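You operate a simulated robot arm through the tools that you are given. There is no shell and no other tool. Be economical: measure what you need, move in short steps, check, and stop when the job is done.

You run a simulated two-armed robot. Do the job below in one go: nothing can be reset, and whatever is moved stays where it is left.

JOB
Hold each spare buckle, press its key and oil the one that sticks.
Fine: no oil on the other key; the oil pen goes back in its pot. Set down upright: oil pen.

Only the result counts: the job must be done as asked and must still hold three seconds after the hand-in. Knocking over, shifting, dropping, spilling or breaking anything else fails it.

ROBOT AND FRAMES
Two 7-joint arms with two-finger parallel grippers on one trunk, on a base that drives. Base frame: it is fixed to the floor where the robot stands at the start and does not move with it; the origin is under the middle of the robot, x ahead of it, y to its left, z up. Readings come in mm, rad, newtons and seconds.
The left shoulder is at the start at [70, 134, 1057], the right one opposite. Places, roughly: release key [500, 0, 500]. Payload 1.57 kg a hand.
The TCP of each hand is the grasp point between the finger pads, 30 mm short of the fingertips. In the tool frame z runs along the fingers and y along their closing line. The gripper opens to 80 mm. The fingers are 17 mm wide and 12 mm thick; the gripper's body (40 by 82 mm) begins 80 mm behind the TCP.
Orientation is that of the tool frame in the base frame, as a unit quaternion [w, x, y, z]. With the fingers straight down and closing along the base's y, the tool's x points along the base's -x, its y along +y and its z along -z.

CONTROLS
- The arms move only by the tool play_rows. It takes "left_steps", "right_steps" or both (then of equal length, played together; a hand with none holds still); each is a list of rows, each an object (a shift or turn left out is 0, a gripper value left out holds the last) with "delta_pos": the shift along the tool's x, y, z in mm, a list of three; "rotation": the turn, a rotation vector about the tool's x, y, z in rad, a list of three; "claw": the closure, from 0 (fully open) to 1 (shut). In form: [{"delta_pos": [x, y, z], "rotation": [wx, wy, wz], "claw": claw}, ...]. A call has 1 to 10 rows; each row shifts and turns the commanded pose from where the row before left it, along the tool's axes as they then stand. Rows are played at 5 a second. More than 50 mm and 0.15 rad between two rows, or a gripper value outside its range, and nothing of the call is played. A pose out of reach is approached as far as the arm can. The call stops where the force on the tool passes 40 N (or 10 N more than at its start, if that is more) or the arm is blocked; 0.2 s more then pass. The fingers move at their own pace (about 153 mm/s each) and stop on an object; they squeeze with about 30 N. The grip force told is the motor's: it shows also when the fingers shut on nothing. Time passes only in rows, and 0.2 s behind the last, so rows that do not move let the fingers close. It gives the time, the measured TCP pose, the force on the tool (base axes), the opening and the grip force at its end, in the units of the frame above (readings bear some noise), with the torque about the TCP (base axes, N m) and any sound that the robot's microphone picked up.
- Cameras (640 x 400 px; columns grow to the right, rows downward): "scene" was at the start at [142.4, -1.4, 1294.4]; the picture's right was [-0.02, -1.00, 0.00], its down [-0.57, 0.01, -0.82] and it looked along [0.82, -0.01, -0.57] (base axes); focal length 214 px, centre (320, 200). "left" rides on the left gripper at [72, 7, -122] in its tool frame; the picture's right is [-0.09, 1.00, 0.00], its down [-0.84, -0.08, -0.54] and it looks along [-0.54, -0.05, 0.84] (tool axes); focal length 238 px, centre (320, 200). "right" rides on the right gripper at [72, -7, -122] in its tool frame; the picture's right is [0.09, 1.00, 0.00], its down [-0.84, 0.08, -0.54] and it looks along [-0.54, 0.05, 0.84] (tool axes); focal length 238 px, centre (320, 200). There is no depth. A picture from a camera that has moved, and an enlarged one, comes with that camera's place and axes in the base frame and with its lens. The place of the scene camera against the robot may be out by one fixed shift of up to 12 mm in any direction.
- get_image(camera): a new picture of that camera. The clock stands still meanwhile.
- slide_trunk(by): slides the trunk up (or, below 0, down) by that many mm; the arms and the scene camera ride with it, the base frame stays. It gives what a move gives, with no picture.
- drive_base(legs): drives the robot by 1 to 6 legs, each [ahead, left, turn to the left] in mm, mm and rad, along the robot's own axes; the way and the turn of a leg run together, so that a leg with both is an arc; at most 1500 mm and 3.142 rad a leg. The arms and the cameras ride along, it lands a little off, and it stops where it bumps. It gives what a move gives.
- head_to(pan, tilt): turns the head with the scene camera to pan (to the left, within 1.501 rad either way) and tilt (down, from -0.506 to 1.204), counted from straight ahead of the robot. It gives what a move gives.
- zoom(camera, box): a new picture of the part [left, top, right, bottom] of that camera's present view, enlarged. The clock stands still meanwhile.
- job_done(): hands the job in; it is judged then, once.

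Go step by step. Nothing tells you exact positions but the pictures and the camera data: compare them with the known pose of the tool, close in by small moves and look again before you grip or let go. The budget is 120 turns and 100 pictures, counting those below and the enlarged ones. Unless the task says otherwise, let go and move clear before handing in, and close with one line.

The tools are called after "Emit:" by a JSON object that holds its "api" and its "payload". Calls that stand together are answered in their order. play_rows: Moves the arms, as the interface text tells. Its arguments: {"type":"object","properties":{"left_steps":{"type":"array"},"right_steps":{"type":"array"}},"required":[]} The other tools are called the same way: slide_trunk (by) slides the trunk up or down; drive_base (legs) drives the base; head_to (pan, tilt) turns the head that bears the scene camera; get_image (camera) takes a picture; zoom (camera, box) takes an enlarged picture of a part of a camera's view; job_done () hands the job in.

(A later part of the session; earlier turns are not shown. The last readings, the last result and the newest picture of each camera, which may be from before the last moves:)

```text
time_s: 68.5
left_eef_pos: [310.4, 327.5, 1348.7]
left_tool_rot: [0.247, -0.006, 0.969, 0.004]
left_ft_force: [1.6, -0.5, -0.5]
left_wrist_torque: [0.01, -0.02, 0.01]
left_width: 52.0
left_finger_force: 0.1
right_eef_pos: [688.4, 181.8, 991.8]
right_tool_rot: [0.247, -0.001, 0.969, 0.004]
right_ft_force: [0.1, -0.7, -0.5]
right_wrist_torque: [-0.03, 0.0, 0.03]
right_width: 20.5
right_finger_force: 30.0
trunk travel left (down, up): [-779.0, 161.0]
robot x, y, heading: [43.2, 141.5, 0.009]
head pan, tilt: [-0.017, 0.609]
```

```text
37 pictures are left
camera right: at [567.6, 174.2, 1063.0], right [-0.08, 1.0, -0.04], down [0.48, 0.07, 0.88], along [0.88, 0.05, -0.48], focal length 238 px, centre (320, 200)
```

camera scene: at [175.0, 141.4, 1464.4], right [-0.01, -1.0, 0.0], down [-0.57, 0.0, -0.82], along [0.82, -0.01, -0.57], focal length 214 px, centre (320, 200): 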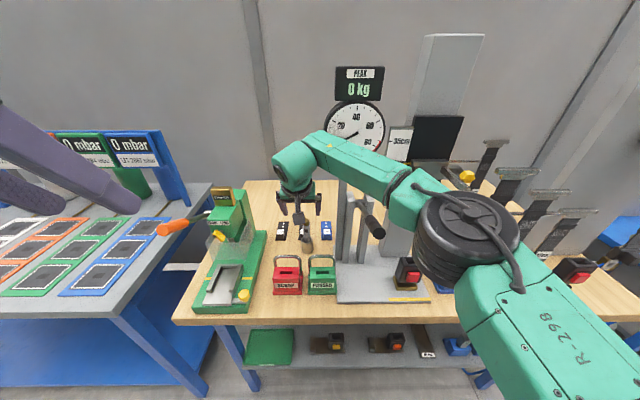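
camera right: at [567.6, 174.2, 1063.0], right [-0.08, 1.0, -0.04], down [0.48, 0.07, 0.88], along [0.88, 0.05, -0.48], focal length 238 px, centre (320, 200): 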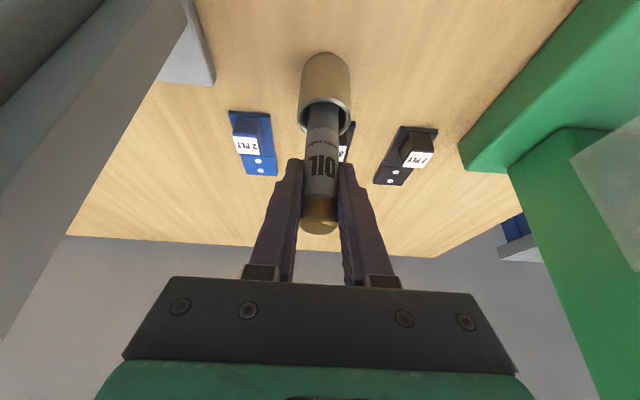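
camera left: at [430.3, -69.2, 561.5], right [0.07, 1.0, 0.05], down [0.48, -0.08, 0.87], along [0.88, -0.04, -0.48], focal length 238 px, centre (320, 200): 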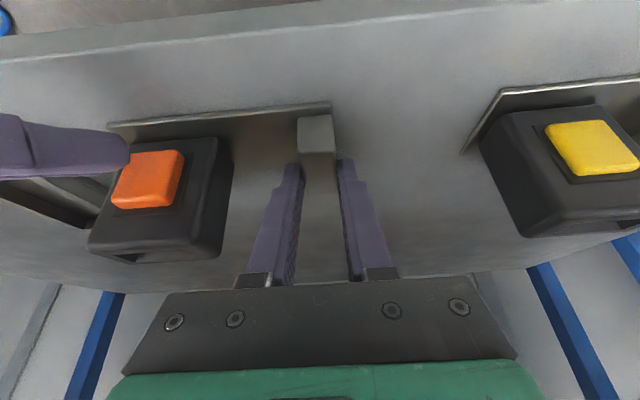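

Pen gripped (20.5 mm). Lifting it with the trunk.

Emit:
{"api": "slide_trunk", "payload": {"by": 105}}

Emit:
{"api": "get_image", "payload": {"camera": "right"}}

Emit:
{"api": "zoom", "payload": {"camera": "scene", "box": [240, 150, 400, 310]}}

```text
time_s: 69.9
left_eef_pos: [297.5, 332.2, 1456.1]
left_tool_rot: [0.25, -0.007, 0.968, 0.002]
left_ft_force: [0.4, -0.1, 0.8]
left_wrist_torque: [0.02, -0.03, 0.0]
left_width: 51.9
left_finger_force: 0.0
right_eef_pos: [679.0, 184.9, 1104.8]
right_tool_rot: [0.251, -0.001, 0.968, 0.001]
right_ft_force: [0.6, 0.6, 0.2]
right_wrist_torque: [0.03, 0.0, 0.0]
right_width: 20.6
right_finger_force: 29.7
trunk travel left (down, up): [-884.0, 56.0]
robot x, y, heading: [36.6, 140.5, 0.013]
head pan, tilt: [-0.017, 0.609]
```

```text
36 pictures are left
camera right: at [557.2, 178.4, 1173.3], right [-0.08, 1.0, -0.04], down [0.47, 0.08, 0.88], along [0.88, 0.05, -0.47], focal length 238 px, centre (320, 200)
```

right: 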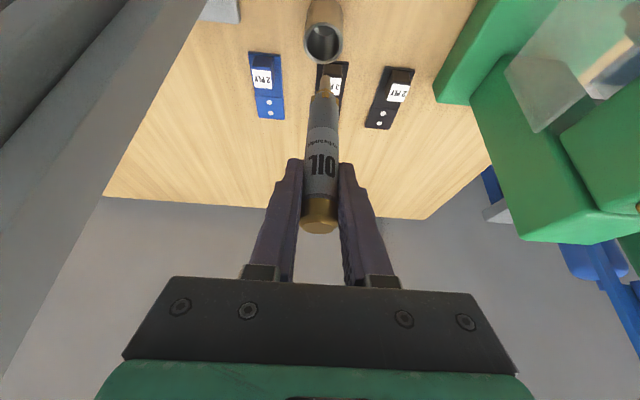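

```text
2.50 times, centred on (320, 230) of scene
camera zoom: at [167.1, 143.9, 1548.8], right [-0.01, -1.0, 0.0], down [-0.56, 0.0, -0.83], along [0.83, -0.01, -0.56], focal length 536 px, centre (320, 125)
```

zoom: 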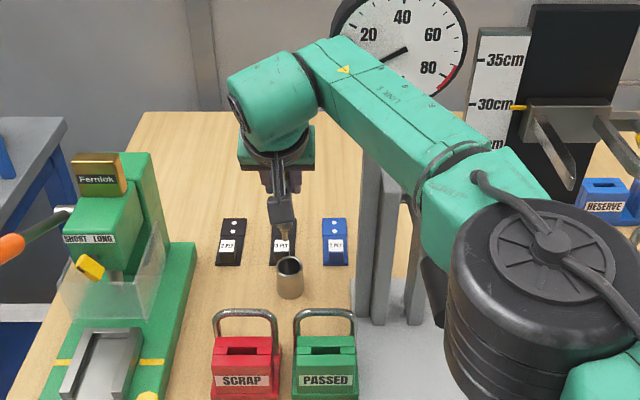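

The pen is out, with a conical brass tip ~106 mm below the grasp point. Raising a bit more to clear the handles, then backing out.

Emit:
{"api": "slide_trunk", "payload": {"by": 40}}

Emit:
{"api": "drive_base", "payload": {"legs": [[-410, 0, 0]]}}

Emit:
{"api": "slide_trunk", "payload": {"by": -400}}

Emit:
{"api": "slide_trunk", "payload": {"by": -400}}

Emit:
{"api": "get_image", "payload": {"camera": "scene"}}

```text
time_s: 70.7
left_eef_pos: [297.0, 324.9, 1497.1]
left_tool_rot: [0.251, -0.006, 0.968, 0.005]
left_ft_force: [-0.2, -0.5, -0.7]
left_wrist_torque: [-0.01, 0.01, 0.03]
left_width: 52.2
left_finger_force: 0.1
right_eef_pos: [679.8, 177.4, 1145.5]
right_tool_rot: [0.253, 0.002, 0.968, 0.003]
right_ft_force: [0.1, -0.2, -0.1]
right_wrist_torque: [0.01, -0.02, -0.02]
right_width: 20.6
right_finger_force: 30.0
trunk travel left (down, up): [-924.0, 16.0]
robot x, y, heading: [38.2, 134.7, 0.01]
head pan, tilt: [-0.017, 0.609]
```

```text
time_s: 73.3
left_eef_pos: [-95.5, 324.7, 1493.6]
left_tool_rot: [0.245, -0.009, 0.969, 0.005]
left_ft_force: [-0.3, 0.2, -1.0]
left_wrist_torque: [0.01, 0.03, -0.01]
left_width: 52.0
left_finger_force: 0.1
right_eef_pos: [282.9, 179.3, 1134.9]
right_tool_rot: [0.245, -0.001, 0.969, 0.004]
right_ft_force: [0.1, 0.1, 0.1]
right_wrist_torque: [-0.02, 0.01, 0.0]
right_width: 20.7
right_finger_force: 30.1
trunk travel left (down, up): [-924.0, 16.0]
robot x, y, heading: [-369.5, 133.9, 0.008]
head pan, tilt: [-0.017, 0.609]
```

```text
time_s: 77.1
left_eef_pos: [-97.4, 324.5, 1094.1]
left_tool_rot: [0.246, -0.009, 0.969, 0.004]
left_ft_force: [0.1, 0.1, -0.5]
left_wrist_torque: [0.01, -0.01, -0.04]
left_width: 51.9
left_finger_force: 0.1
right_eef_pos: [279.3, 179.3, 737.0]
right_tool_rot: [0.247, -0.001, 0.969, 0.004]
right_ft_force: [0.9, 0.6, -0.6]
right_wrist_torque: [-0.03, 0.0, 0.04]
right_width: 20.5
right_finger_force: 30.4
trunk travel left (down, up): [-524.0, 416.0]
robot x, y, heading: [-368.0, 136.3, 0.008]
head pan, tilt: [-0.017, 0.609]
```

```text
time_s: 80.9
left_eef_pos: [-99.2, 324.5, 693.8]
left_tool_rot: [0.245, -0.008, 0.969, 0.004]
left_ft_force: [0.9, 0.1, 0.2]
left_wrist_torque: [-0.01, 0.0, 0.02]
left_width: 52.1
left_finger_force: 0.1
right_eef_pos: [280.1, 179.3, 337.6]
right_tool_rot: [0.247, -0.002, 0.969, 0.003]
right_ft_force: [0.1, -0.3, -0.6]
right_wrist_torque: [0.0, -0.04, 0.01]
right_width: 20.6
right_finger_force: 29.8
trunk travel left (down, up): [-124.0, 816.0]
robot x, y, heading: [-370.1, 133.4, 0.008]
head pan, tilt: [-0.017, 0.609]
```

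```text
34 pictures are left
camera scene: at [-227.6, 134.4, 787.4], right [-0.01, -1.0, 0.0], down [-0.57, 0.0, -0.82], along [0.82, 0.0, -0.57], focal length 214 px, centre (320, 200)
```

scene: 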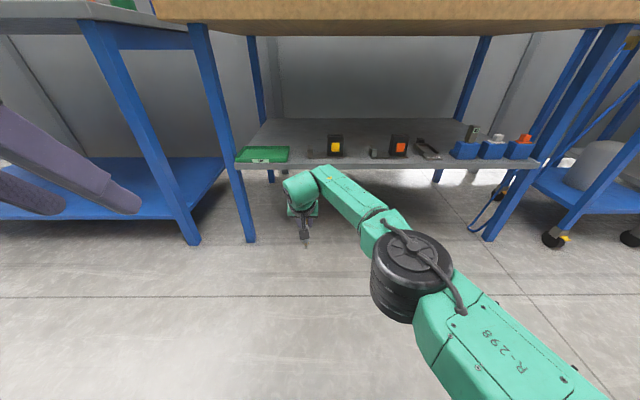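

Setting up the same working posture at the yellow buckle: trunk down, line up sideways, raise the right hand with the pen and extend the left.

Emit:
{"api": "drive_base", "payload": {"legs": [[0, -60, 0]]}}

Emit:
{"api": "play_rows", "payload": {"left_steps": [{"delta_pos": [-33, -12.1, 25.5]}, {"delta_pos": [-33, -12.1, 25.5]}, {"delta_pos": [-33, -12.1, 25.5]}, {"delta_pos": [-33, -12.1, 25.5]}, {"delta_pos": [-33, -12.1, 25.5]}, {"delta_pos": [-33, -12.1, 25.5]}, {"delta_pos": [-33, -12.1, 25.5]}, {"delta_pos": [-33, -12.1, 25.5]}], "right_steps": [{"delta_pos": [0.2, -7.4, -45.1]}, {"delta_pos": [0.2, -7.4, -45.1]}, {"delta_pos": [0.2, -7.4, -45.1]}, {"delta_pos": [0.2, -7.4, -45.1]}, {"delta_pos": [0.2, -7.4, -45.1]}, {"delta_pos": [0.2, -7.4, -45.1]}, {"delta_pos": [0.2, -7.4, -45.1]}, {"delta_pos": [0.2, -7.4, -45.1]}]}}

Emit:
{"api": "slide_trunk", "payload": {"by": -63}}

Emit:
{"api": "play_rows", "payload": {"right_steps": [{"rotation": [0, -0.1, 0]}, {"rotation": [0, -0.1, 0]}, {"rotation": [0, -0.1, 0]}, {"rotation": [0, -0.1, 0]}, {"rotation": [0, -0.1, 0]}, {"rotation": [-0.084, 0, -0.054]}, {"rotation": [-0.084, 0, -0.054]}, {}]}}

Emit:
{"api": "get_image", "payload": {"camera": "scene"}}

Emit:
{"api": "get_image", "payload": {"camera": "left"}}

```text
time_s: 81.9
left_eef_pos: [-98.2, 264.5, 694.9]
left_tool_rot: [0.246, -0.008, 0.969, 0.005]
left_ft_force: [-0.7, -0.1, -0.4]
left_wrist_torque: [0.03, 0.01, -0.01]
left_width: 52.2
left_finger_force: 0.0
right_eef_pos: [279.4, 119.3, 336.7]
right_tool_rot: [0.247, -0.002, 0.969, 0.003]
right_ft_force: [0.7, 0.0, 0.3]
right_wrist_torque: [-0.02, 0.01, 0.01]
right_width: 20.6
right_finger_force: 30.0
trunk travel left (down, up): [-124.0, 816.0]
robot x, y, heading: [-370.6, 75.5, 0.012]
head pan, tilt: [-0.017, 0.609]
```

```text
time_s: 83.7
left_eef_pos: [234.6, 174.6, 640.5]
left_tool_rot: [0.246, -0.007, 0.969, 0.004]
left_ft_force: [-1.0, 0.3, 0.0]
left_wrist_torque: [-0.02, 0.01, -0.03]
left_width: 51.9
left_finger_force: 0.0
right_eef_pos: [106.4, 55.2, 652.0]
right_tool_rot: [0.245, -0.002, 0.969, 0.004]
right_ft_force: [0.3, 0.2, 0.1]
right_wrist_torque: [0.0, 0.01, 0.01]
right_width: 20.6
right_finger_force: 29.7
trunk travel left (down, up): [-124.0, 816.0]
robot x, y, heading: [-373.0, 72.0, 0.012]
head pan, tilt: [-0.017, 0.609]
```

```text
time_s: 84.7
left_eef_pos: [235.4, 173.7, 576.1]
left_tool_rot: [0.246, -0.008, 0.969, 0.004]
left_ft_force: [-0.7, -0.3, 0.8]
left_wrist_torque: [0.02, 0.02, 0.02]
left_width: 52.1
left_finger_force: 0.0
right_eef_pos: [107.1, 55.8, 586.9]
right_tool_rot: [0.247, -0.002, 0.969, 0.003]
right_ft_force: [-0.6, -0.2, -0.3]
right_wrist_torque: [-0.02, -0.01, 0.01]
right_width: 20.5
right_finger_force: 29.6
trunk travel left (down, up): [-61.0, 879.0]
robot x, y, heading: [-374.3, 71.8, 0.018]
head pan, tilt: [-0.017, 0.609]
```

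```text
time_s: 86.5
left_eef_pos: [234.4, 174.4, 577.5]
left_tool_rot: [0.246, -0.009, 0.969, 0.005]
left_ft_force: [0.0, 0.3, -1.1]
left_wrist_torque: [0.0, -0.01, -0.01]
left_width: 51.9
left_finger_force: 0.0
right_eef_pos: [106.3, 56.3, 588.5]
right_tool_rot: [0.477, -0.09, 0.873, 0.052]
right_ft_force: [-0.3, -0.6, -0.5]
right_wrist_torque: [-0.04, 0.01, 0.0]
right_width: 20.5
right_finger_force: 30.0
trunk travel left (down, up): [-61.0, 879.0]
robot x, y, heading: [-373.2, 75.5, 0.017]
head pan, tilt: [-0.017, 0.609]
```

```text
33 pictures are left
camera scene: at [-226.8, 74.0, 724.4], right [0.0, -1.0, 0.0], down [-0.57, 0.0, -0.82], along [0.82, 0.0, -0.57], focal length 214 px, centre (320, 200)
```

scene: 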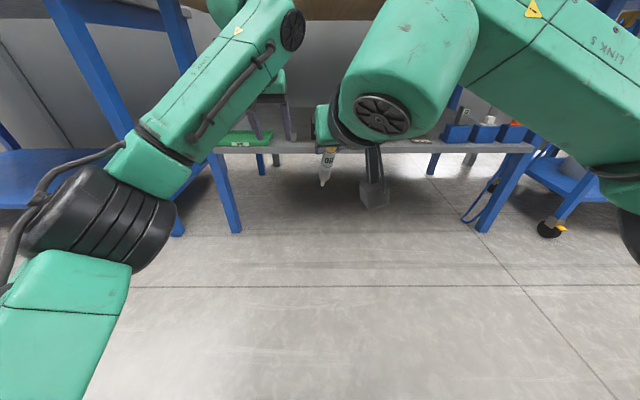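

```text
32 pictures are left
camera left: at [113.6, 178.3, 649.5], right [0.06, 1.0, 0.05], down [0.48, -0.07, 0.87], along [0.88, -0.03, -0.48], focal length 238 px, centre (320, 200)
```

left: 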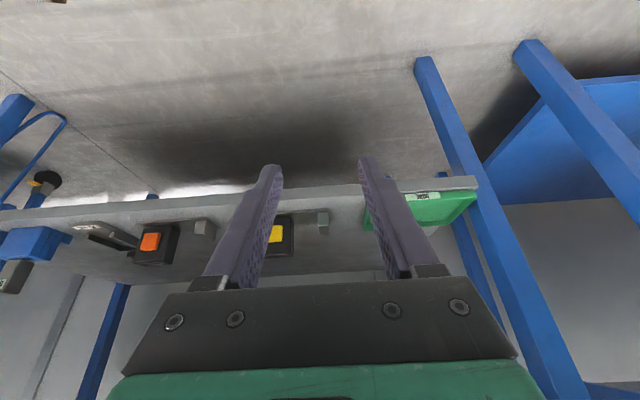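

Emit:
{"api": "drive_base", "payload": {"legs": [[0, 0, -0.013], [315, 0, 0]]}}

Emit:
{"api": "get_image", "payload": {"camera": "left"}}

Emit:
{"api": "get_image", "payload": {"camera": "right"}}

```text
time_s: 88.9
left_eef_pos: [548.4, 165.4, 575.6]
left_tool_rot: [0.246, -0.002, 0.969, 0.004]
left_ft_force: [0.8, 0.0, 0.2]
left_wrist_torque: [-0.01, 0.0, 0.01]
left_width: 52.3
left_finger_force: 0.1
right_eef_pos: [419.5, 47.2, 588.8]
right_tool_rot: [0.477, -0.082, 0.874, 0.048]
right_ft_force: [-0.7, 0.3, -1.7]
right_wrist_torque: [0.01, -0.02, -0.05]
right_width: 20.5
right_finger_force: 29.8
trunk travel left (down, up): [-61.0, 879.0]
robot x, y, heading: [-57.4, 80.3, -0.003]
head pan, tilt: [-0.017, 0.609]
```

```text
31 pictures are left
camera left: at [427.7, 170.9, 649.5], right [0.08, 1.0, 0.05], down [0.48, -0.08, 0.87], along [0.88, -0.04, -0.48], focal length 238 px, centre (320, 200)
```

left: 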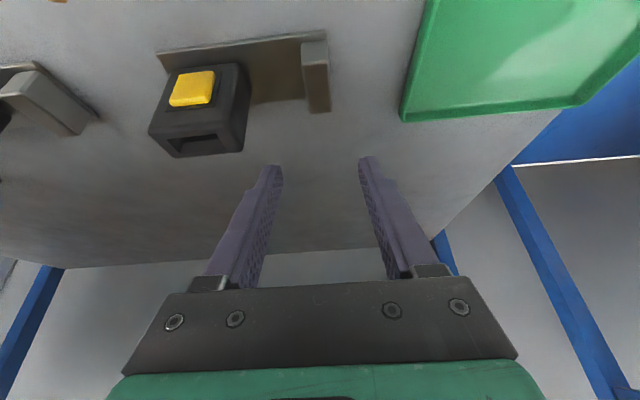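

```text
30 pictures are left
camera right: at [282.1, 14.9, 592.0], right [-0.24, 0.97, -0.07], down [-0.02, 0.07, 1.0], along [0.97, 0.24, 0.0], focal length 238 px, centre (320, 200)
```

right: 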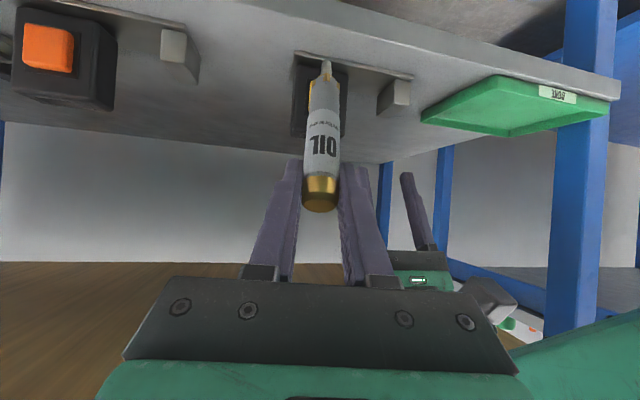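

The pen sits differently in the grip than right after lifting; checking closely.

Emit:
{"api": "zoom", "payload": {"camera": "right", "box": [240, 40, 400, 240]}}

```text
2.00 times, centred on (320, 140) of right
camera zoom: at [282.1, 14.9, 592.0], right [-0.24, 0.97, -0.07], down [-0.02, 0.07, 1.0], along [0.97, 0.24, 0.0], focal length 477 px, centre (320, 320)
```

zoom: 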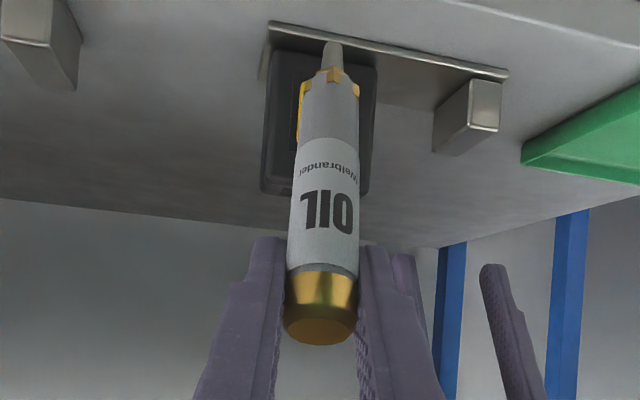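

The pen slid ~12 mm along its axis in the grip; I'll close fully and keep an eye on it. Tip is now at about (479, 59, 477). First the left hand grips the yellow's block, and the right moves the tip to ~18 mm in front of the key.

Emit:
{"api": "play_rows", "payload": {"left_steps": [{"delta_pos": [0, 2.5, 0]}, {"delta_pos": [19.2, 0, 38.9]}, {"delta_pos": [19.2, 0, 38.9]}, {"claw": 0.6}, {"claw": 0.7}, {"claw": 0.75}, {}], "right_steps": [{"claw": 1}, {}, {}, {}, {"delta_pos": [-13.8, 2.3, 12.8]}, {"delta_pos": [-13.8, 2.3, 12.8]}, {}]}}

Emit:
{"api": "zoom", "payload": {"camera": "left", "box": [0, 80, 320, 280]}}

Emit:
{"api": "zoom", "payload": {"camera": "right", "box": [240, 40, 400, 240]}}

```text
time_s: 90.5
left_eef_pos: [553.7, 169.4, 489.6]
left_tool_rot: [0.246, -0.002, 0.969, 0.003]
left_ft_force: [1.5, 0.2, 0.4]
left_wrist_torque: [-0.06, -0.12, 0.19]
left_width: 21.7
left_finger_force: 30.4
right_eef_pos: [455.9, 59.7, 596.4]
right_tool_rot: [0.476, -0.083, 0.874, 0.048]
right_ft_force: [0.7, -0.1, 0.1]
right_wrist_torque: [-0.01, 0.02, 0.0]
right_width: 20.5
right_finger_force: 29.9
trunk travel left (down, up): [-61.0, 879.0]
robot x, y, heading: [-56.0, 76.0, -0.004]
head pan, tilt: [-0.017, 0.609]
```

```text
2.00 times, centred on (160, 180) of left
camera zoom: at [432.1, 173.6, 562.4], right [0.08, 1.0, 0.05], down [0.48, -0.08, 0.87], along [0.87, -0.04, -0.48], focal length 477 px, centre (640, 240)
```

zoom: 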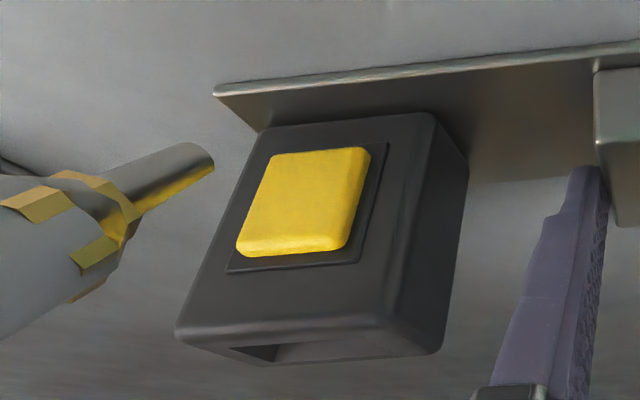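

```text
2.00 times, centred on (320, 140) of right
camera zoom: at [317.3, 26.5, 600.6], right [-0.24, 0.97, -0.07], down [-0.02, 0.07, 1.0], along [0.97, 0.24, 0.0], focal length 477 px, centre (320, 320)
```

zoom: 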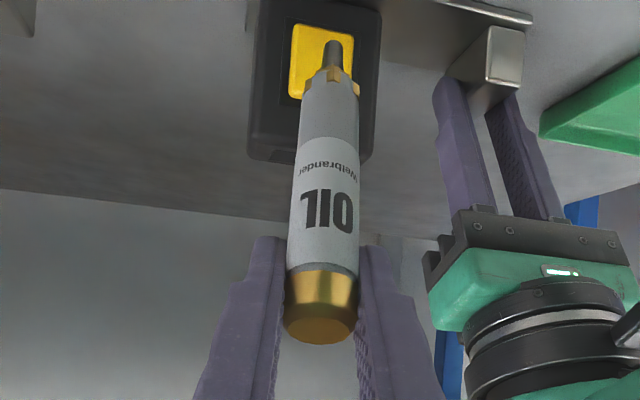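

Pen is stable now. Tip ≈(514, 71, 486), key ≈(537, 73, 482). Advancing carefully.

Emit:
{"api": "play_rows", "payload": {"right_steps": [{"delta_pos": [-2.1, 0, 10.7]}, {"delta_pos": [-2.1, -0.76, 3.3]}, {}]}}

Emit:
{"api": "zoom", "payload": {"camera": "left", "box": [0, 80, 320, 280]}}

```text
time_s: 91.3
left_eef_pos: [552.6, 167.5, 491.1]
left_tool_rot: [0.245, -0.002, 0.969, 0.003]
left_ft_force: [0.8, 0.2, 0.5]
left_wrist_torque: [0.02, -0.07, 0.14]
left_width: 21.6
left_finger_force: 30.0
right_eef_pos: [468.2, 63.7, 591.3]
right_tool_rot: [0.476, -0.082, 0.874, 0.048]
right_ft_force: [0.4, 0.2, 0.1]
right_wrist_torque: [0.01, -0.01, -0.01]
right_width: 20.5
right_finger_force: 30.3
trunk travel left (down, up): [-61.0, 879.0]
robot x, y, heading: [-55.8, 72.9, 0.0]
head pan, tilt: [-0.017, 0.609]
```

```text
2.00 times, centred on (160, 180) of left
camera zoom: at [432.1, 173.6, 562.5], right [0.08, 1.0, 0.05], down [0.48, -0.08, 0.87], along [0.87, -0.04, -0.48], focal length 477 px, centre (640, 240)
```

zoom: 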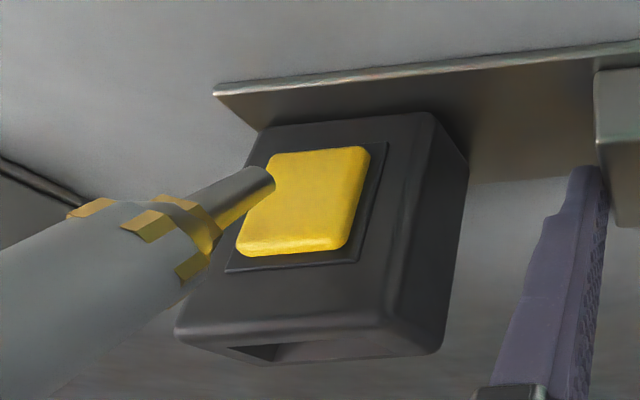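

Close. Slow 1.5 mm steps now.

Emit:
{"api": "play_rows", "payload": {"right_steps": [{"delta_pos": [-0.8, -0.28, 1.24]}, {"delta_pos": [-0.8, -0.28, 1.24]}, {}]}}

Emit:
{"api": "play_rows", "payload": {"right_steps": [{"delta_pos": [-0.8, -0.28, 1.24]}, {"delta_pos": [-0.8, -0.28, 1.24]}, {}]}}

Emit:
{"api": "zoom", "payload": {"camera": "left", "box": [0, 80, 320, 280]}}

```text
time_s: 92.1
left_eef_pos: [553.7, 168.7, 489.3]
left_tool_rot: [0.245, -0.001, 0.97, 0.002]
left_ft_force: [1.5, 0.7, -0.3]
left_wrist_torque: [-0.02, 0.0, 0.13]
left_width: 21.8
left_finger_force: 30.2
right_eef_pos: [471.3, 61.5, 593.2]
right_tool_rot: [0.476, -0.082, 0.874, 0.049]
right_ft_force: [-0.6, 1.3, 0.4]
right_wrist_torque: [0.01, 0.02, 0.02]
right_width: 20.6
right_finger_force: 30.3
trunk travel left (down, up): [-61.0, 879.0]
robot x, y, heading: [-53.5, 78.7, -0.004]
head pan, tilt: [-0.017, 0.609]
```

```text
time_s: 92.9
left_eef_pos: [551.4, 167.3, 489.3]
left_tool_rot: [0.245, -0.001, 0.969, 0.003]
left_ft_force: [3.2, 0.3, -0.3]
left_wrist_torque: [-0.02, 0.07, 0.19]
left_width: 21.7
left_finger_force: 29.9
right_eef_pos: [473.0, 61.3, 593.5]
right_tool_rot: [0.476, -0.081, 0.875, 0.047]
right_ft_force: [-1.6, -1.2, -1.1]
right_wrist_torque: [-0.07, 0.19, 0.0]
right_width: 20.5
right_finger_force: 30.5
trunk travel left (down, up): [-61.0, 879.0]
robot x, y, heading: [-54.6, 76.3, 0.003]
head pan, tilt: [-0.017, 0.609]
```

```text
2.00 times, centred on (160, 180) of left
camera zoom: at [432.1, 173.5, 562.5], right [0.08, 1.0, 0.05], down [0.48, -0.08, 0.87], along [0.87, -0.04, -0.48], focal length 477 px, centre (640, 240)
```

zoom: 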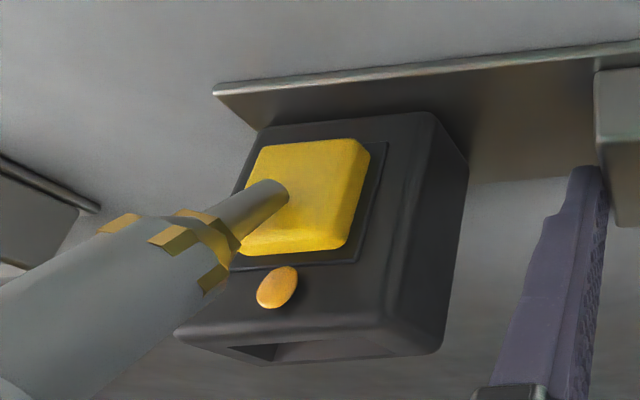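

The oil drop appears on the yellow buckle and its key popped back out. Withdrawing the pen, then releasing the buckle.

Emit:
{"api": "play_rows", "payload": {"left_steps": [{}, {}, {}, {"claw": 0.35}, {}, {"delta_pos": [-14.4, 0, -26.3]}, {"delta_pos": [-14.4, 0, -26.3]}, {"delta_pos": [-14.4, 0, -26.3]}], "right_steps": [{"delta_pos": [8, 2.8, -12.4]}, {"delta_pos": [16, 5.6, -24.8]}, {"delta_pos": [8, 2.8, -12.4]}, {}, {}, {}, {}, {}]}}

Emit:
{"api": "get_image", "payload": {"camera": "left"}}

Emit:
{"api": "zoom", "payload": {"camera": "right", "box": [240, 40, 400, 240]}}

```text
time_s: 94.7
left_eef_pos: [550.5, 169.0, 577.9]
left_tool_rot: [0.245, 0.0, 0.969, 0.003]
left_ft_force: [0.0, 0.2, -0.3]
left_wrist_torque: [-0.01, -0.04, -0.04]
left_width: 52.0
left_finger_force: 0.2
right_eef_pos: [413.1, 60.0, 593.1]
right_tool_rot: [0.477, -0.081, 0.874, 0.048]
right_ft_force: [-0.1, 0.5, 0.2]
right_wrist_torque: [0.01, 0.01, 0.01]
right_width: 20.4
right_finger_force: 29.9
trunk travel left (down, up): [-61.0, 879.0]
robot x, y, heading: [-57.0, 75.0, -0.006]
head pan, tilt: [-0.017, 0.609]
```

```text
24 pictures are left
camera left: at [430.1, 174.4, 652.0], right [0.08, 1.0, 0.05], down [0.48, -0.08, 0.87], along [0.87, -0.04, -0.48], focal length 238 px, centre (320, 200)
```

left: 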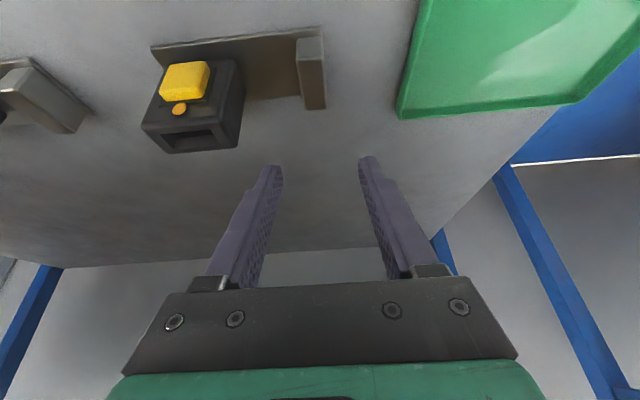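

```text
2.00 times, centred on (320, 140) of right
camera zoom: at [276.5, 26.7, 596.6], right [-0.24, 0.97, -0.07], down [-0.02, 0.07, 1.0], along [0.97, 0.24, 0.0], focal length 477 px, centre (320, 320)
```

zoom: 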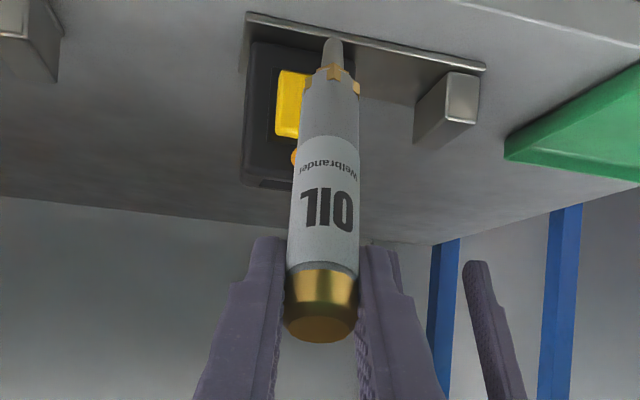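

Pen steady at the same place. Backing out, then straightening the right tool to the grasp pitch (pen vertical).

Emit:
{"api": "drive_base", "payload": {"legs": [[-315, 0, 0]]}}

Emit:
{"api": "play_rows", "payload": {"left_steps": [{"delta_pos": [33, 12.1, -25.5]}, {"delta_pos": [33, 12.1, -25.5]}, {"delta_pos": [33, 12.1, -25.5]}, {"delta_pos": [33, 12.1, -25.5]}, {"delta_pos": [33, 12.1, -25.5]}, {"delta_pos": [33, 12.1, -25.5]}, {"delta_pos": [33, 12.1, -25.5]}, {"delta_pos": [33, 12.1, -25.5]}], "right_steps": [{"rotation": [0.084, 0, 0.054]}, {"rotation": [0.084, 0, 0.054]}, {"rotation": [0, 0.1, 0]}, {"rotation": [0, 0.1, 0]}, {"rotation": [0, 0.1, 0]}, {"rotation": [0, 0.1, 0]}, {"rotation": [0, 0.1, 0]}, {}]}}

Emit:
{"api": "slide_trunk", "payload": {"by": 400}}

Emit:
{"api": "slide_trunk", "payload": {"by": 400}}

Emit:
{"api": "get_image", "payload": {"camera": "right"}}

```text
time_s: 96.9
left_eef_pos: [235.5, 169.7, 578.9]
left_tool_rot: [0.245, -0.001, 0.97, 0.002]
left_ft_force: [-0.3, 0.4, 0.1]
left_wrist_torque: [-0.04, -0.02, 0.01]
left_width: 52.3
left_finger_force: 0.1
right_eef_pos: [96.6, 61.4, 592.4]
right_tool_rot: [0.477, -0.082, 0.874, 0.048]
right_ft_force: [-0.1, 0.8, -0.7]
right_wrist_torque: [-0.03, -0.02, 0.0]
right_width: 20.5
right_finger_force: 30.3
trunk travel left (down, up): [-61.0, 879.0]
robot x, y, heading: [-370.3, 72.3, -0.004]
head pan, tilt: [-0.017, 0.609]
```

```text
time_s: 98.7
left_eef_pos: [-93.2, 266.7, 631.2]
left_tool_rot: [0.244, -0.001, 0.97, 0.003]
left_ft_force: [-0.3, 0.3, -0.3]
left_wrist_torque: [0.02, 0.02, 0.01]
left_width: 52.1
left_finger_force: 0.1
right_eef_pos: [96.9, 60.6, 592.0]
right_tool_rot: [0.246, 0.005, 0.969, 0.001]
right_ft_force: [-0.6, 0.0, -0.6]
right_wrist_torque: [0.02, -0.02, 0.0]
right_width: 20.5
right_finger_force: 30.0
trunk travel left (down, up): [-61.0, 879.0]
robot x, y, heading: [-371.4, 72.7, -0.003]
head pan, tilt: [-0.017, 0.609]
```

```text
time_s: 102.5
left_eef_pos: [-92.8, 266.1, 1032.6]
left_tool_rot: [0.245, -0.001, 0.969, 0.003]
left_ft_force: [-0.7, -0.4, 0.4]
left_wrist_torque: [-0.01, 0.02, -0.02]
left_width: 52.1
left_finger_force: 0.1
right_eef_pos: [98.2, 62.3, 992.6]
right_tool_rot: [0.246, 0.005, 0.969, 0.001]
right_ft_force: [0.0, -0.5, -1.5]
right_wrist_torque: [0.01, 0.0, 0.05]
right_width: 20.5
right_finger_force: 29.9
trunk travel left (down, up): [-461.0, 479.0]
robot x, y, heading: [-370.2, 76.3, -0.001]
head pan, tilt: [-0.017, 0.609]
```

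```text
time_s: 106.3
left_eef_pos: [-92.5, 266.6, 1431.2]
left_tool_rot: [0.245, -0.002, 0.97, 0.003]
left_ft_force: [0.2, 0.1, 0.0]
left_wrist_torque: [0.0, 0.0, -0.01]
left_width: 52.4
left_finger_force: 0.1
right_eef_pos: [97.7, 61.7, 1393.4]
right_tool_rot: [0.246, 0.005, 0.969, 0.002]
right_ft_force: [0.4, 0.8, -0.7]
right_wrist_torque: [0.0, 0.0, -0.01]
right_width: 20.7
right_finger_force: 30.0
trunk travel left (down, up): [-861.0, 79.0]
robot x, y, heading: [-371.3, 71.2, -0.0]
head pan, tilt: [-0.017, 0.609]
```

```text
22 pictures are left
camera right: at [-23.7, 55.6, 1463.8], right [-0.07, 1.0, -0.04], down [0.48, 0.07, 0.88], along [0.88, 0.05, -0.48], focal length 238 px, centre (320, 200)
```

right: 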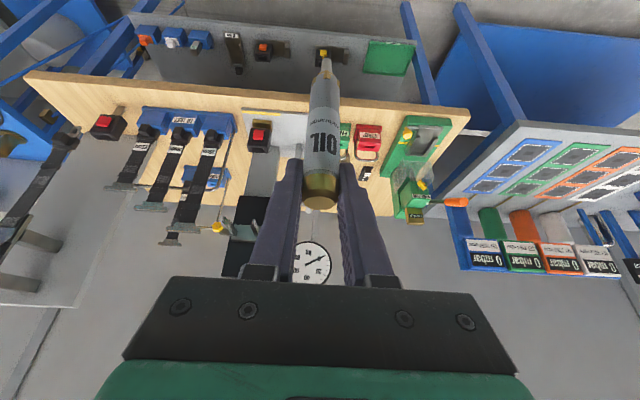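

Pen unchanged in the grip. Extending the right arm to the placing posture, raising the trunk to the top, and lining up sideways.

Emit:
{"api": "play_rows", "payload": {"right_steps": [{"delta_pos": [0.2, 5.6, 43.6]}, {"delta_pos": [0.2, 5.6, 43.6]}, {"delta_pos": [0.2, 5.6, 43.6]}, {"delta_pos": [0.2, 5.6, 43.6]}, {"delta_pos": [0.2, 5.6, 43.6]}, {"delta_pos": [0.2, 5.6, 43.6]}, {"delta_pos": [0.2, 5.6, 43.6]}, {"delta_pos": [0.2, 5.6, 43.6]}, {}]}}

Emit:
{"api": "slide_trunk", "payload": {"by": 75}}

Emit:
{"api": "drive_base", "payload": {"legs": [[0, 75, 0]]}}

```text
time_s: 108.3
left_eef_pos: [-93.8, 265.9, 1430.3]
left_tool_rot: [0.246, -0.001, 0.969, 0.002]
left_ft_force: [-0.7, 0.4, -0.4]
left_wrist_torque: [-0.03, 0.0, 0.03]
left_width: 51.9
left_finger_force: 0.1
right_eef_pos: [261.3, 106.5, 1087.0]
right_tool_rot: [0.247, 0.004, 0.969, 0.003]
right_ft_force: [0.7, -1.0, -0.7]
right_wrist_torque: [-0.01, -0.01, 0.02]
right_width: 20.5
right_finger_force: 29.6
trunk travel left (down, up): [-861.0, 79.0]
robot x, y, heading: [-372.1, 77.4, -0.001]
head pan, tilt: [-0.017, 0.609]
```

```text
time_s: 109.4
left_eef_pos: [-91.8, 267.1, 1506.2]
left_tool_rot: [0.245, -0.002, 0.969, 0.002]
left_ft_force: [-0.1, 0.0, 0.5]
left_wrist_torque: [-0.01, 0.0, -0.04]
left_width: 52.0
left_finger_force: 0.1
right_eef_pos: [261.4, 107.2, 1161.1]
right_tool_rot: [0.246, 0.005, 0.969, 0.003]
right_ft_force: [0.3, -0.3, -0.2]
right_wrist_torque: [0.01, 0.02, -0.02]
right_width: 20.8
right_finger_force: 29.9
trunk travel left (down, up): [-936.0, 4.0]
robot x, y, heading: [-370.5, 74.4, -0.004]
head pan, tilt: [-0.017, 0.609]
```

```text
time_s: 110.5
left_eef_pos: [-91.9, 327.6, 1507.9]
left_tool_rot: [0.245, 0.001, 0.97, 0.007]
left_ft_force: [0.2, -0.2, 0.6]
left_wrist_torque: [0.08, 0.01, 0.06]
left_width: 52.2
left_finger_force: 0.1
right_eef_pos: [261.6, 170.5, 1161.9]
right_tool_rot: [0.247, 0.007, 0.969, 0.005]
right_ft_force: [-0.2, -0.8, -0.1]
right_wrist_torque: [0.05, -0.02, 0.02]
right_width: 20.5
right_finger_force: 30.0
trunk travel left (down, up): [-936.0, 4.0]
robot x, y, heading: [-371.7, 148.6, -0.006]
head pan, tilt: [-0.017, 0.609]
```

Emit:
{"api": "drive_base", "payload": {"legs": [[0, 10, 0.006], [385, 0, 0]]}}

Emit:
{"api": "play_rows", "payload": {"right_steps": [{}, {}, {}]}}

Emit:
{"api": "get_image", "payload": {"camera": "right"}}

Emit:
{"api": "get_image", "payload": {"camera": "scene"}}

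```text
time_s: 113.3
left_eef_pos: [299.3, 352.3, 1506.7]
left_tool_rot: [0.247, -0.003, 0.969, 0.004]
left_ft_force: [-0.5, -0.3, -0.1]
left_wrist_torque: [0.02, -0.02, -0.04]
left_width: 52.3
left_finger_force: 0.0
right_eef_pos: [654.5, 193.3, 1162.3]
right_tool_rot: [0.247, 0.003, 0.969, 0.002]
right_ft_force: [-0.6, -0.8, -1.2]
right_wrist_torque: [0.01, -0.02, 0.02]
right_width: 20.6
right_finger_force: 30.2
trunk travel left (down, up): [-936.0, 4.0]
robot x, y, heading: [28.4, 160.1, -0.001]
head pan, tilt: [-0.017, 0.609]
```

```text
time_s: 114.1
left_eef_pos: [303.7, 351.8, 1507.3]
left_tool_rot: [0.246, -0.003, 0.969, 0.003]
left_ft_force: [0.5, -0.4, 0.8]
left_wrist_torque: [0.0, 0.04, 0.02]
left_width: 51.9
left_finger_force: 0.0
right_eef_pos: [657.0, 193.6, 1161.4]
right_tool_rot: [0.247, 0.004, 0.969, 0.002]
right_ft_force: [0.7, -0.7, -0.9]
right_wrist_torque: [0.0, 0.02, 0.02]
right_width: 20.4
right_finger_force: 30.3
trunk travel left (down, up): [-936.0, 4.0]
robot x, y, heading: [24.5, 161.0, 0.001]
head pan, tilt: [-0.017, 0.609]
```

```text
21 pictures are left
camera right: at [536.3, 187.7, 1232.4], right [-0.07, 1.0, -0.04], down [0.48, 0.07, 0.88], along [0.88, 0.05, -0.48], focal length 238 px, centre (320, 200)
```

right: 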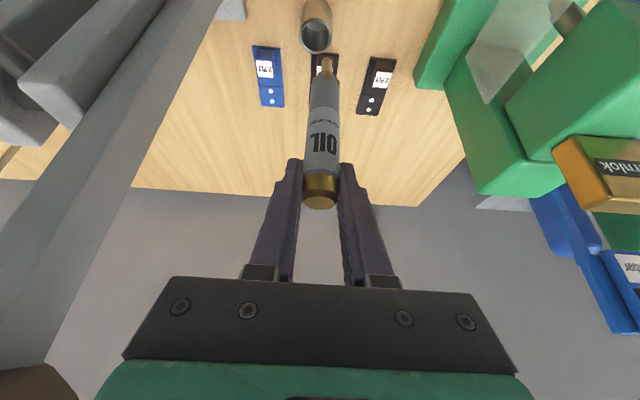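

```text
20 pictures are left
camera scene: at [166.5, 157.7, 1599.4], right [-0.01, -1.0, 0.0], down [-0.57, 0.01, -0.82], along [0.82, -0.01, -0.57], focal length 214 px, centre (320, 200)
```

scene: 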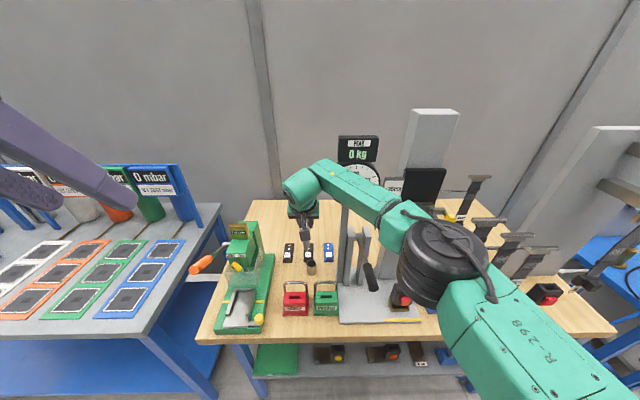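

Pot at (689, 182); tip is at (657, 193). Driving a little to line up.

Emit:
{"api": "drive_base", "payload": {"legs": [[30, -10, 0]]}}

Emit:
{"api": "play_rows", "payload": {"right_steps": [{}, {}, {}]}}

Emit:
{"api": "get_image", "payload": {"camera": "right"}}

```text
time_s: 115.1
left_eef_pos: [334.2, 343.6, 1505.0]
left_tool_rot: [0.245, -0.003, 0.969, 0.004]
left_ft_force: [-0.8, -0.5, -0.4]
left_wrist_torque: [0.0, 0.01, 0.01]
left_width: 52.2
left_finger_force: 0.0
right_eef_pos: [684.8, 190.2, 1164.1]
right_tool_rot: [0.248, -0.002, 0.969, 0.004]
right_ft_force: [0.7, -0.3, -0.3]
right_wrist_torque: [0.03, 0.0, 0.03]
right_width: 20.8
right_finger_force: 30.0
trunk travel left (down, up): [-936.0, 4.0]
robot x, y, heading: [55.5, 146.5, 0.004]
head pan, tilt: [-0.017, 0.609]
stopped in leg 1: the robot was blocked; the commanded pose is now the measured one
```

```text
time_s: 115.9
left_eef_pos: [332.1, 343.4, 1506.2]
left_tool_rot: [0.245, -0.003, 0.969, 0.003]
left_ft_force: [0.1, 0.4, -0.1]
left_wrist_torque: [-0.02, 0.0, 0.02]
left_width: 52.1
left_finger_force: 0.1
right_eef_pos: [684.3, 190.3, 1163.8]
right_tool_rot: [0.248, -0.003, 0.969, 0.005]
right_ft_force: [0.4, -0.6, -0.9]
right_wrist_torque: [0.01, -0.01, -0.01]
right_width: 20.6
right_finger_force: 30.3
trunk travel left (down, up): [-936.0, 4.0]
robot x, y, heading: [54.4, 152.2, 0.004]
head pan, tilt: [-0.017, 0.609]
```

```text
19 pictures are left
camera right: at [564.0, 183.2, 1234.5], right [-0.09, 1.0, -0.04], down [0.47, 0.07, 0.88], along [0.88, 0.06, -0.48], focal length 238 px, centre (320, 200)
```

right: 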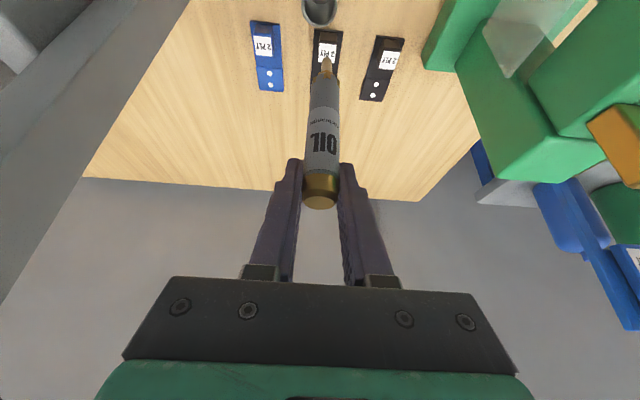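

The base just touched the bench; no further driving forward. Fine-tune with the arm, then lower via trunk partway.

Emit:
{"api": "play_rows", "payload": {"right_steps": [{"delta_pos": [-2.2, -4, 1.2]}, {"delta_pos": [-2.2, -4, 1.2]}, {}]}}

Emit:
{"api": "slide_trunk", "payload": {"by": -80}}

Emit:
{"api": "get_image", "payload": {"camera": "right"}}

Emit:
{"api": "zoom", "payload": {"camera": "scene", "box": [240, 160, 400, 320]}}

```text
time_s: 116.7
left_eef_pos: [329.9, 350.0, 1505.4]
left_tool_rot: [0.246, -0.004, 0.969, 0.001]
left_ft_force: [0.0, 0.8, 0.4]
left_wrist_torque: [-0.01, -0.02, 0.04]
left_width: 52.1
left_finger_force: 0.0
right_eef_pos: [686.9, 190.7, 1165.5]
right_tool_rot: [0.249, -0.004, 0.969, 0.002]
right_ft_force: [0.0, -0.3, 0.0]
right_wrist_torque: [-0.04, -0.01, 0.01]
right_width: 20.4
right_finger_force: 29.7
trunk travel left (down, up): [-936.0, 4.0]
robot x, y, heading: [55.3, 150.8, 0.006]
head pan, tilt: [-0.017, 0.609]
```

```text
time_s: 117.9
left_eef_pos: [311.1, 337.9, 1431.8]
left_tool_rot: [0.252, -0.002, 0.968, 0.005]
left_ft_force: [-0.1, -0.9, -0.8]
left_wrist_torque: [0.01, -0.01, -0.03]
left_width: 52.0
left_finger_force: 0.2
right_eef_pos: [672.8, 177.8, 1094.8]
right_tool_rot: [0.255, -0.001, 0.967, 0.007]
right_ft_force: [0.3, -0.4, -0.6]
right_wrist_torque: [-0.01, -0.02, -0.02]
right_width: 20.3
right_finger_force: 30.2
trunk travel left (down, up): [-856.0, 84.0]
robot x, y, heading: [54.1, 145.6, 0.005]
head pan, tilt: [-0.017, 0.609]
```

```text
18 pictures are left
camera right: at [551.1, 170.3, 1162.0], right [-0.09, 1.0, -0.04], down [0.46, 0.07, 0.89], along [0.88, 0.06, -0.46], focal length 238 px, centre (320, 200)
```

right: 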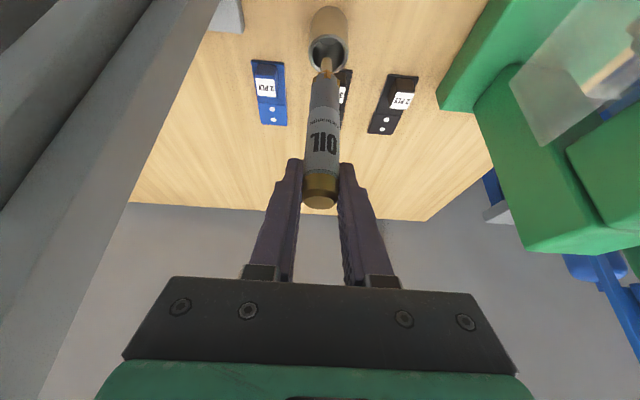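

```text
2.50 times, centred on (320, 240) of scene
camera zoom: at [172.9, 143.5, 1521.4], right [-0.02, -1.0, 0.0], down [-0.56, 0.01, -0.83], along [0.83, -0.01, -0.56], focal length 536 px, centre (320, 100)
```

zoom: 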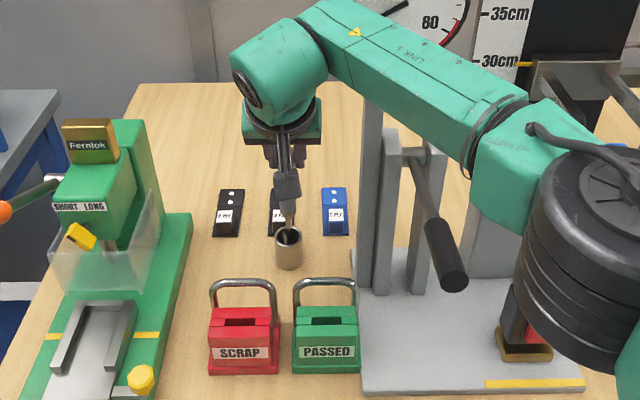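

The trunk motion leaves a sway; letting it settle before measuring.

Emit:
{"api": "play_rows", "payload": {"right_steps": [{}, {}, {}, {}, {}]}}

Emit:
{"api": "get_image", "payload": {"camera": "right"}}

```text
time_s: 119.1
left_eef_pos: [311.1, 337.9, 1431.8]
left_tool_rot: [0.253, -0.002, 0.967, 0.006]
left_ft_force: [1.2, 0.2, -0.3]
left_wrist_torque: [-0.01, 0.02, -0.02]
left_width: 51.9
left_finger_force: 0.1
right_eef_pos: [674.0, 178.3, 1094.4]
right_tool_rot: [0.255, -0.002, 0.967, 0.007]
right_ft_force: [-0.5, -0.3, 0.0]
right_wrist_torque: [0.02, 0.02, 0.01]
right_width: 20.4
right_finger_force: 29.6
trunk travel left (down, up): [-856.0, 84.0]
robot x, y, heading: [51.7, 146.9, -0.002]
head pan, tilt: [-0.017, 0.609]
```

```text
16 pictures are left
camera right: at [551.0, 170.4, 1162.0], right [-0.09, 1.0, -0.03], down [0.46, 0.07, 0.89], along [0.88, 0.06, -0.46], focal length 238 px, centre (320, 200)
```

right: 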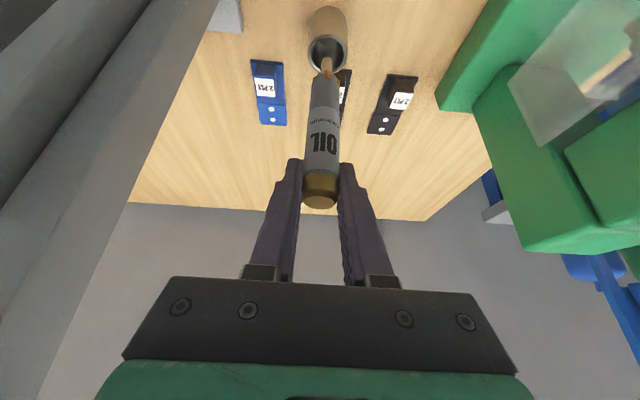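

The robot is leaning slightly from contact with the bench. Backing off 12 mm to relieve it.

Emit:
{"api": "drive_base", "payload": {"legs": [[-14, 0, 0]]}}

Emit:
{"api": "play_rows", "payload": {"right_steps": [{}, {}, {}]}}

```text
time_s: 119.8
left_eef_pos: [312.0, 340.6, 1428.0]
left_tool_rot: [0.248, -0.003, 0.969, 0.005]
left_ft_force: [-0.3, -0.1, 0.5]
left_wrist_torque: [0.0, 0.0, 0.0]
left_width: 52.0
left_finger_force: 0.1
right_eef_pos: [670.2, 180.0, 1087.0]
right_tool_rot: [0.251, -0.002, 0.968, 0.006]
right_ft_force: [0.5, 0.2, -1.0]
right_wrist_torque: [0.0, 0.02, -0.02]
right_width: 20.4
right_finger_force: 30.0
trunk travel left (down, up): [-856.0, 84.0]
robot x, y, heading: [42.9, 145.9, 0.002]
head pan, tilt: [-0.017, 0.609]
```

```text
time_s: 120.6
left_eef_pos: [313.1, 340.1, 1429.2]
left_tool_rot: [0.248, -0.004, 0.969, 0.005]
left_ft_force: [-0.7, -0.3, 0.1]
left_wrist_torque: [0.02, 0.02, -0.02]
left_width: 52.1
left_finger_force: 0.1
right_eef_pos: [670.5, 180.6, 1087.4]
right_tool_rot: [0.25, -0.001, 0.968, 0.005]
right_ft_force: [-0.4, 0.5, -0.3]
right_wrist_torque: [0.03, 0.01, -0.06]
right_width: 20.3
right_finger_force: 30.1
trunk travel left (down, up): [-856.0, 84.0]
robot x, y, heading: [42.2, 149.8, 0.001]
head pan, tilt: [-0.017, 0.609]
```

Emit:
{"api": "play_rows", "payload": {"right_steps": [{"delta_pos": [-5.3, 1, 2.9]}, {"delta_pos": [-5.3, 1, 2.9]}, {"delta_pos": [-5.3, 0, 2.9]}, {}]}}

Emit:
{"api": "zoom", "payload": {"camera": "right", "box": [240, 0, 400, 100]}}

Emit:
{"api": "zoom", "payload": {"camera": "scene", "box": [280, 190, 340, 280]}}

```text
time_s: 121.6
left_eef_pos: [302.9, 349.4, 1429.7]
left_tool_rot: [0.251, -0.004, 0.968, 0.002]
left_ft_force: [0.3, 0.1, -0.1]
left_wrist_torque: [-0.01, -0.03, 0.01]
left_width: 52.2
left_finger_force: 0.1
right_eef_pos: [681.8, 190.0, 1093.3]
right_tool_rot: [0.254, -0.004, 0.967, 0.003]
right_ft_force: [-0.5, -1.0, -0.4]
right_wrist_torque: [0.0, -0.01, 0.0]
right_width: 20.2
right_finger_force: 29.9
trunk travel left (down, up): [-856.0, 84.0]
robot x, y, heading: [39.4, 146.7, 0.008]
head pan, tilt: [-0.017, 0.609]
```

```text
4.00 times, centred on (320, 50) of right
camera zoom: at [559.8, 181.7, 1162.0], right [-0.09, 0.99, -0.04], down [0.46, 0.08, 0.88], along [0.88, 0.06, -0.47], focal length 953 px, centre (320, 800)
```

zoom: 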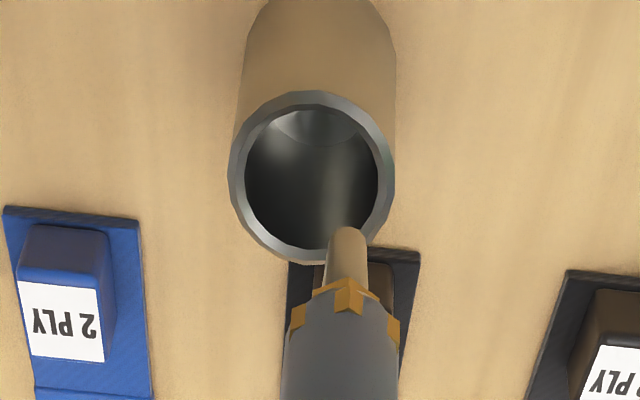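

```text
4.44 times, centred on (310, 235) of scene
camera zoom: at [165.6, 152.8, 1521.2], right [-0.01, -1.0, 0.0], down [-0.56, 0.0, -0.83], along [0.83, -0.01, -0.56], focal length 953 px, centre (364, 44)
```

zoom: 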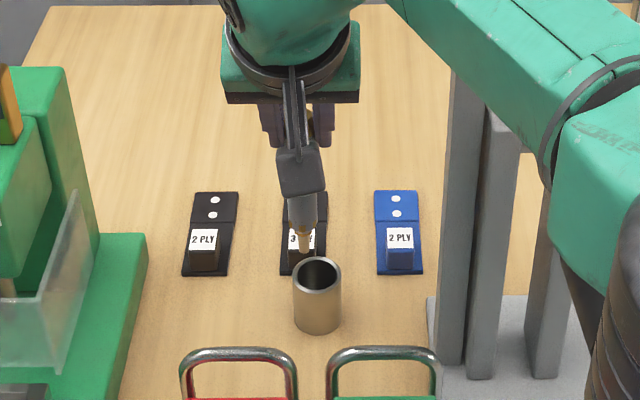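

The tip is at about (683, 191, 959), pot mouth at (687.5, 182, 932). Correcting with the arm and checking what actually happens.

Emit:
{"api": "play_rows", "payload": {"right_steps": [{"delta_pos": [-1.7, -4.5, 1]}, {"delta_pos": [-1.7, -4.5, 1]}, {}, {}]}}

Emit:
{"api": "zoom", "payload": {"camera": "right", "box": [240, 0, 400, 100]}}

Emit:
{"api": "get_image", "payload": {"camera": "scene"}}

```text
time_s: 122.6
left_eef_pos: [300.7, 355.7, 1427.2]
left_tool_rot: [0.252, -0.004, 0.968, -0.001]
left_ft_force: [0.5, 0.0, 0.2]
left_wrist_torque: [0.0, -0.03, 0.02]
left_width: 51.9
left_finger_force: 0.0
right_eef_pos: [682.2, 189.5, 1092.2]
right_tool_rot: [0.255, -0.007, 0.967, 0.001]
right_ft_force: [1.3, -0.4, -0.2]
right_wrist_torque: [0.0, 0.01, -0.01]
right_width: 20.5
right_finger_force: 30.0
trunk travel left (down, up): [-856.0, 84.0]
robot x, y, heading: [42.1, 146.1, 0.005]
head pan, tilt: [-0.017, 0.609]
```

```text
4.00 times, centred on (320, 50) of right
camera zoom: at [560.4, 181.2, 1162.0], right [-0.1, 0.99, -0.05], down [0.46, 0.09, 0.88], along [0.88, 0.06, -0.47], focal length 953 px, centre (320, 800)
```

zoom: 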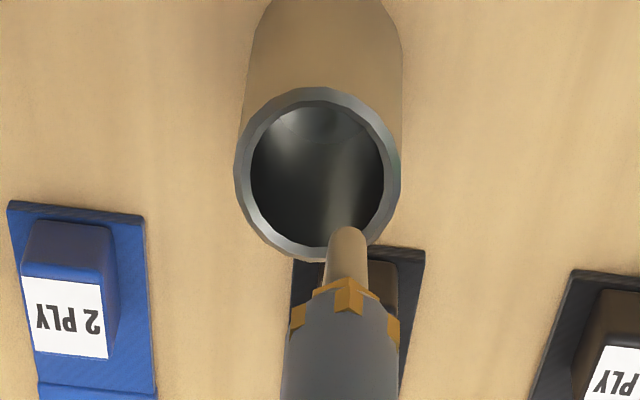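

```text
12 pictures are left
camera scene: at [162.9, 161.1, 1521.2], right [-0.01, -1.0, 0.01], down [-0.56, 0.0, -0.83], along [0.83, -0.02, -0.56], focal length 214 px, centre (320, 200)
```

scene: 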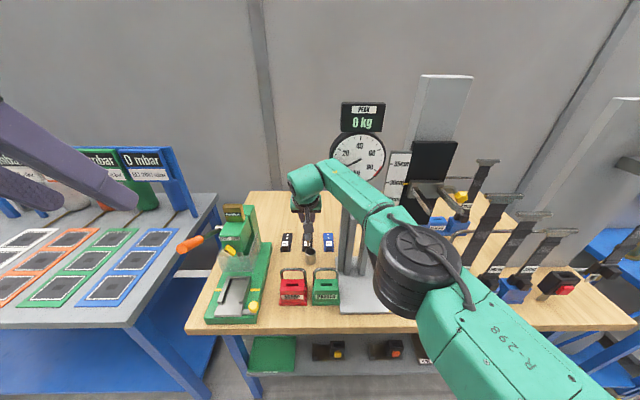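

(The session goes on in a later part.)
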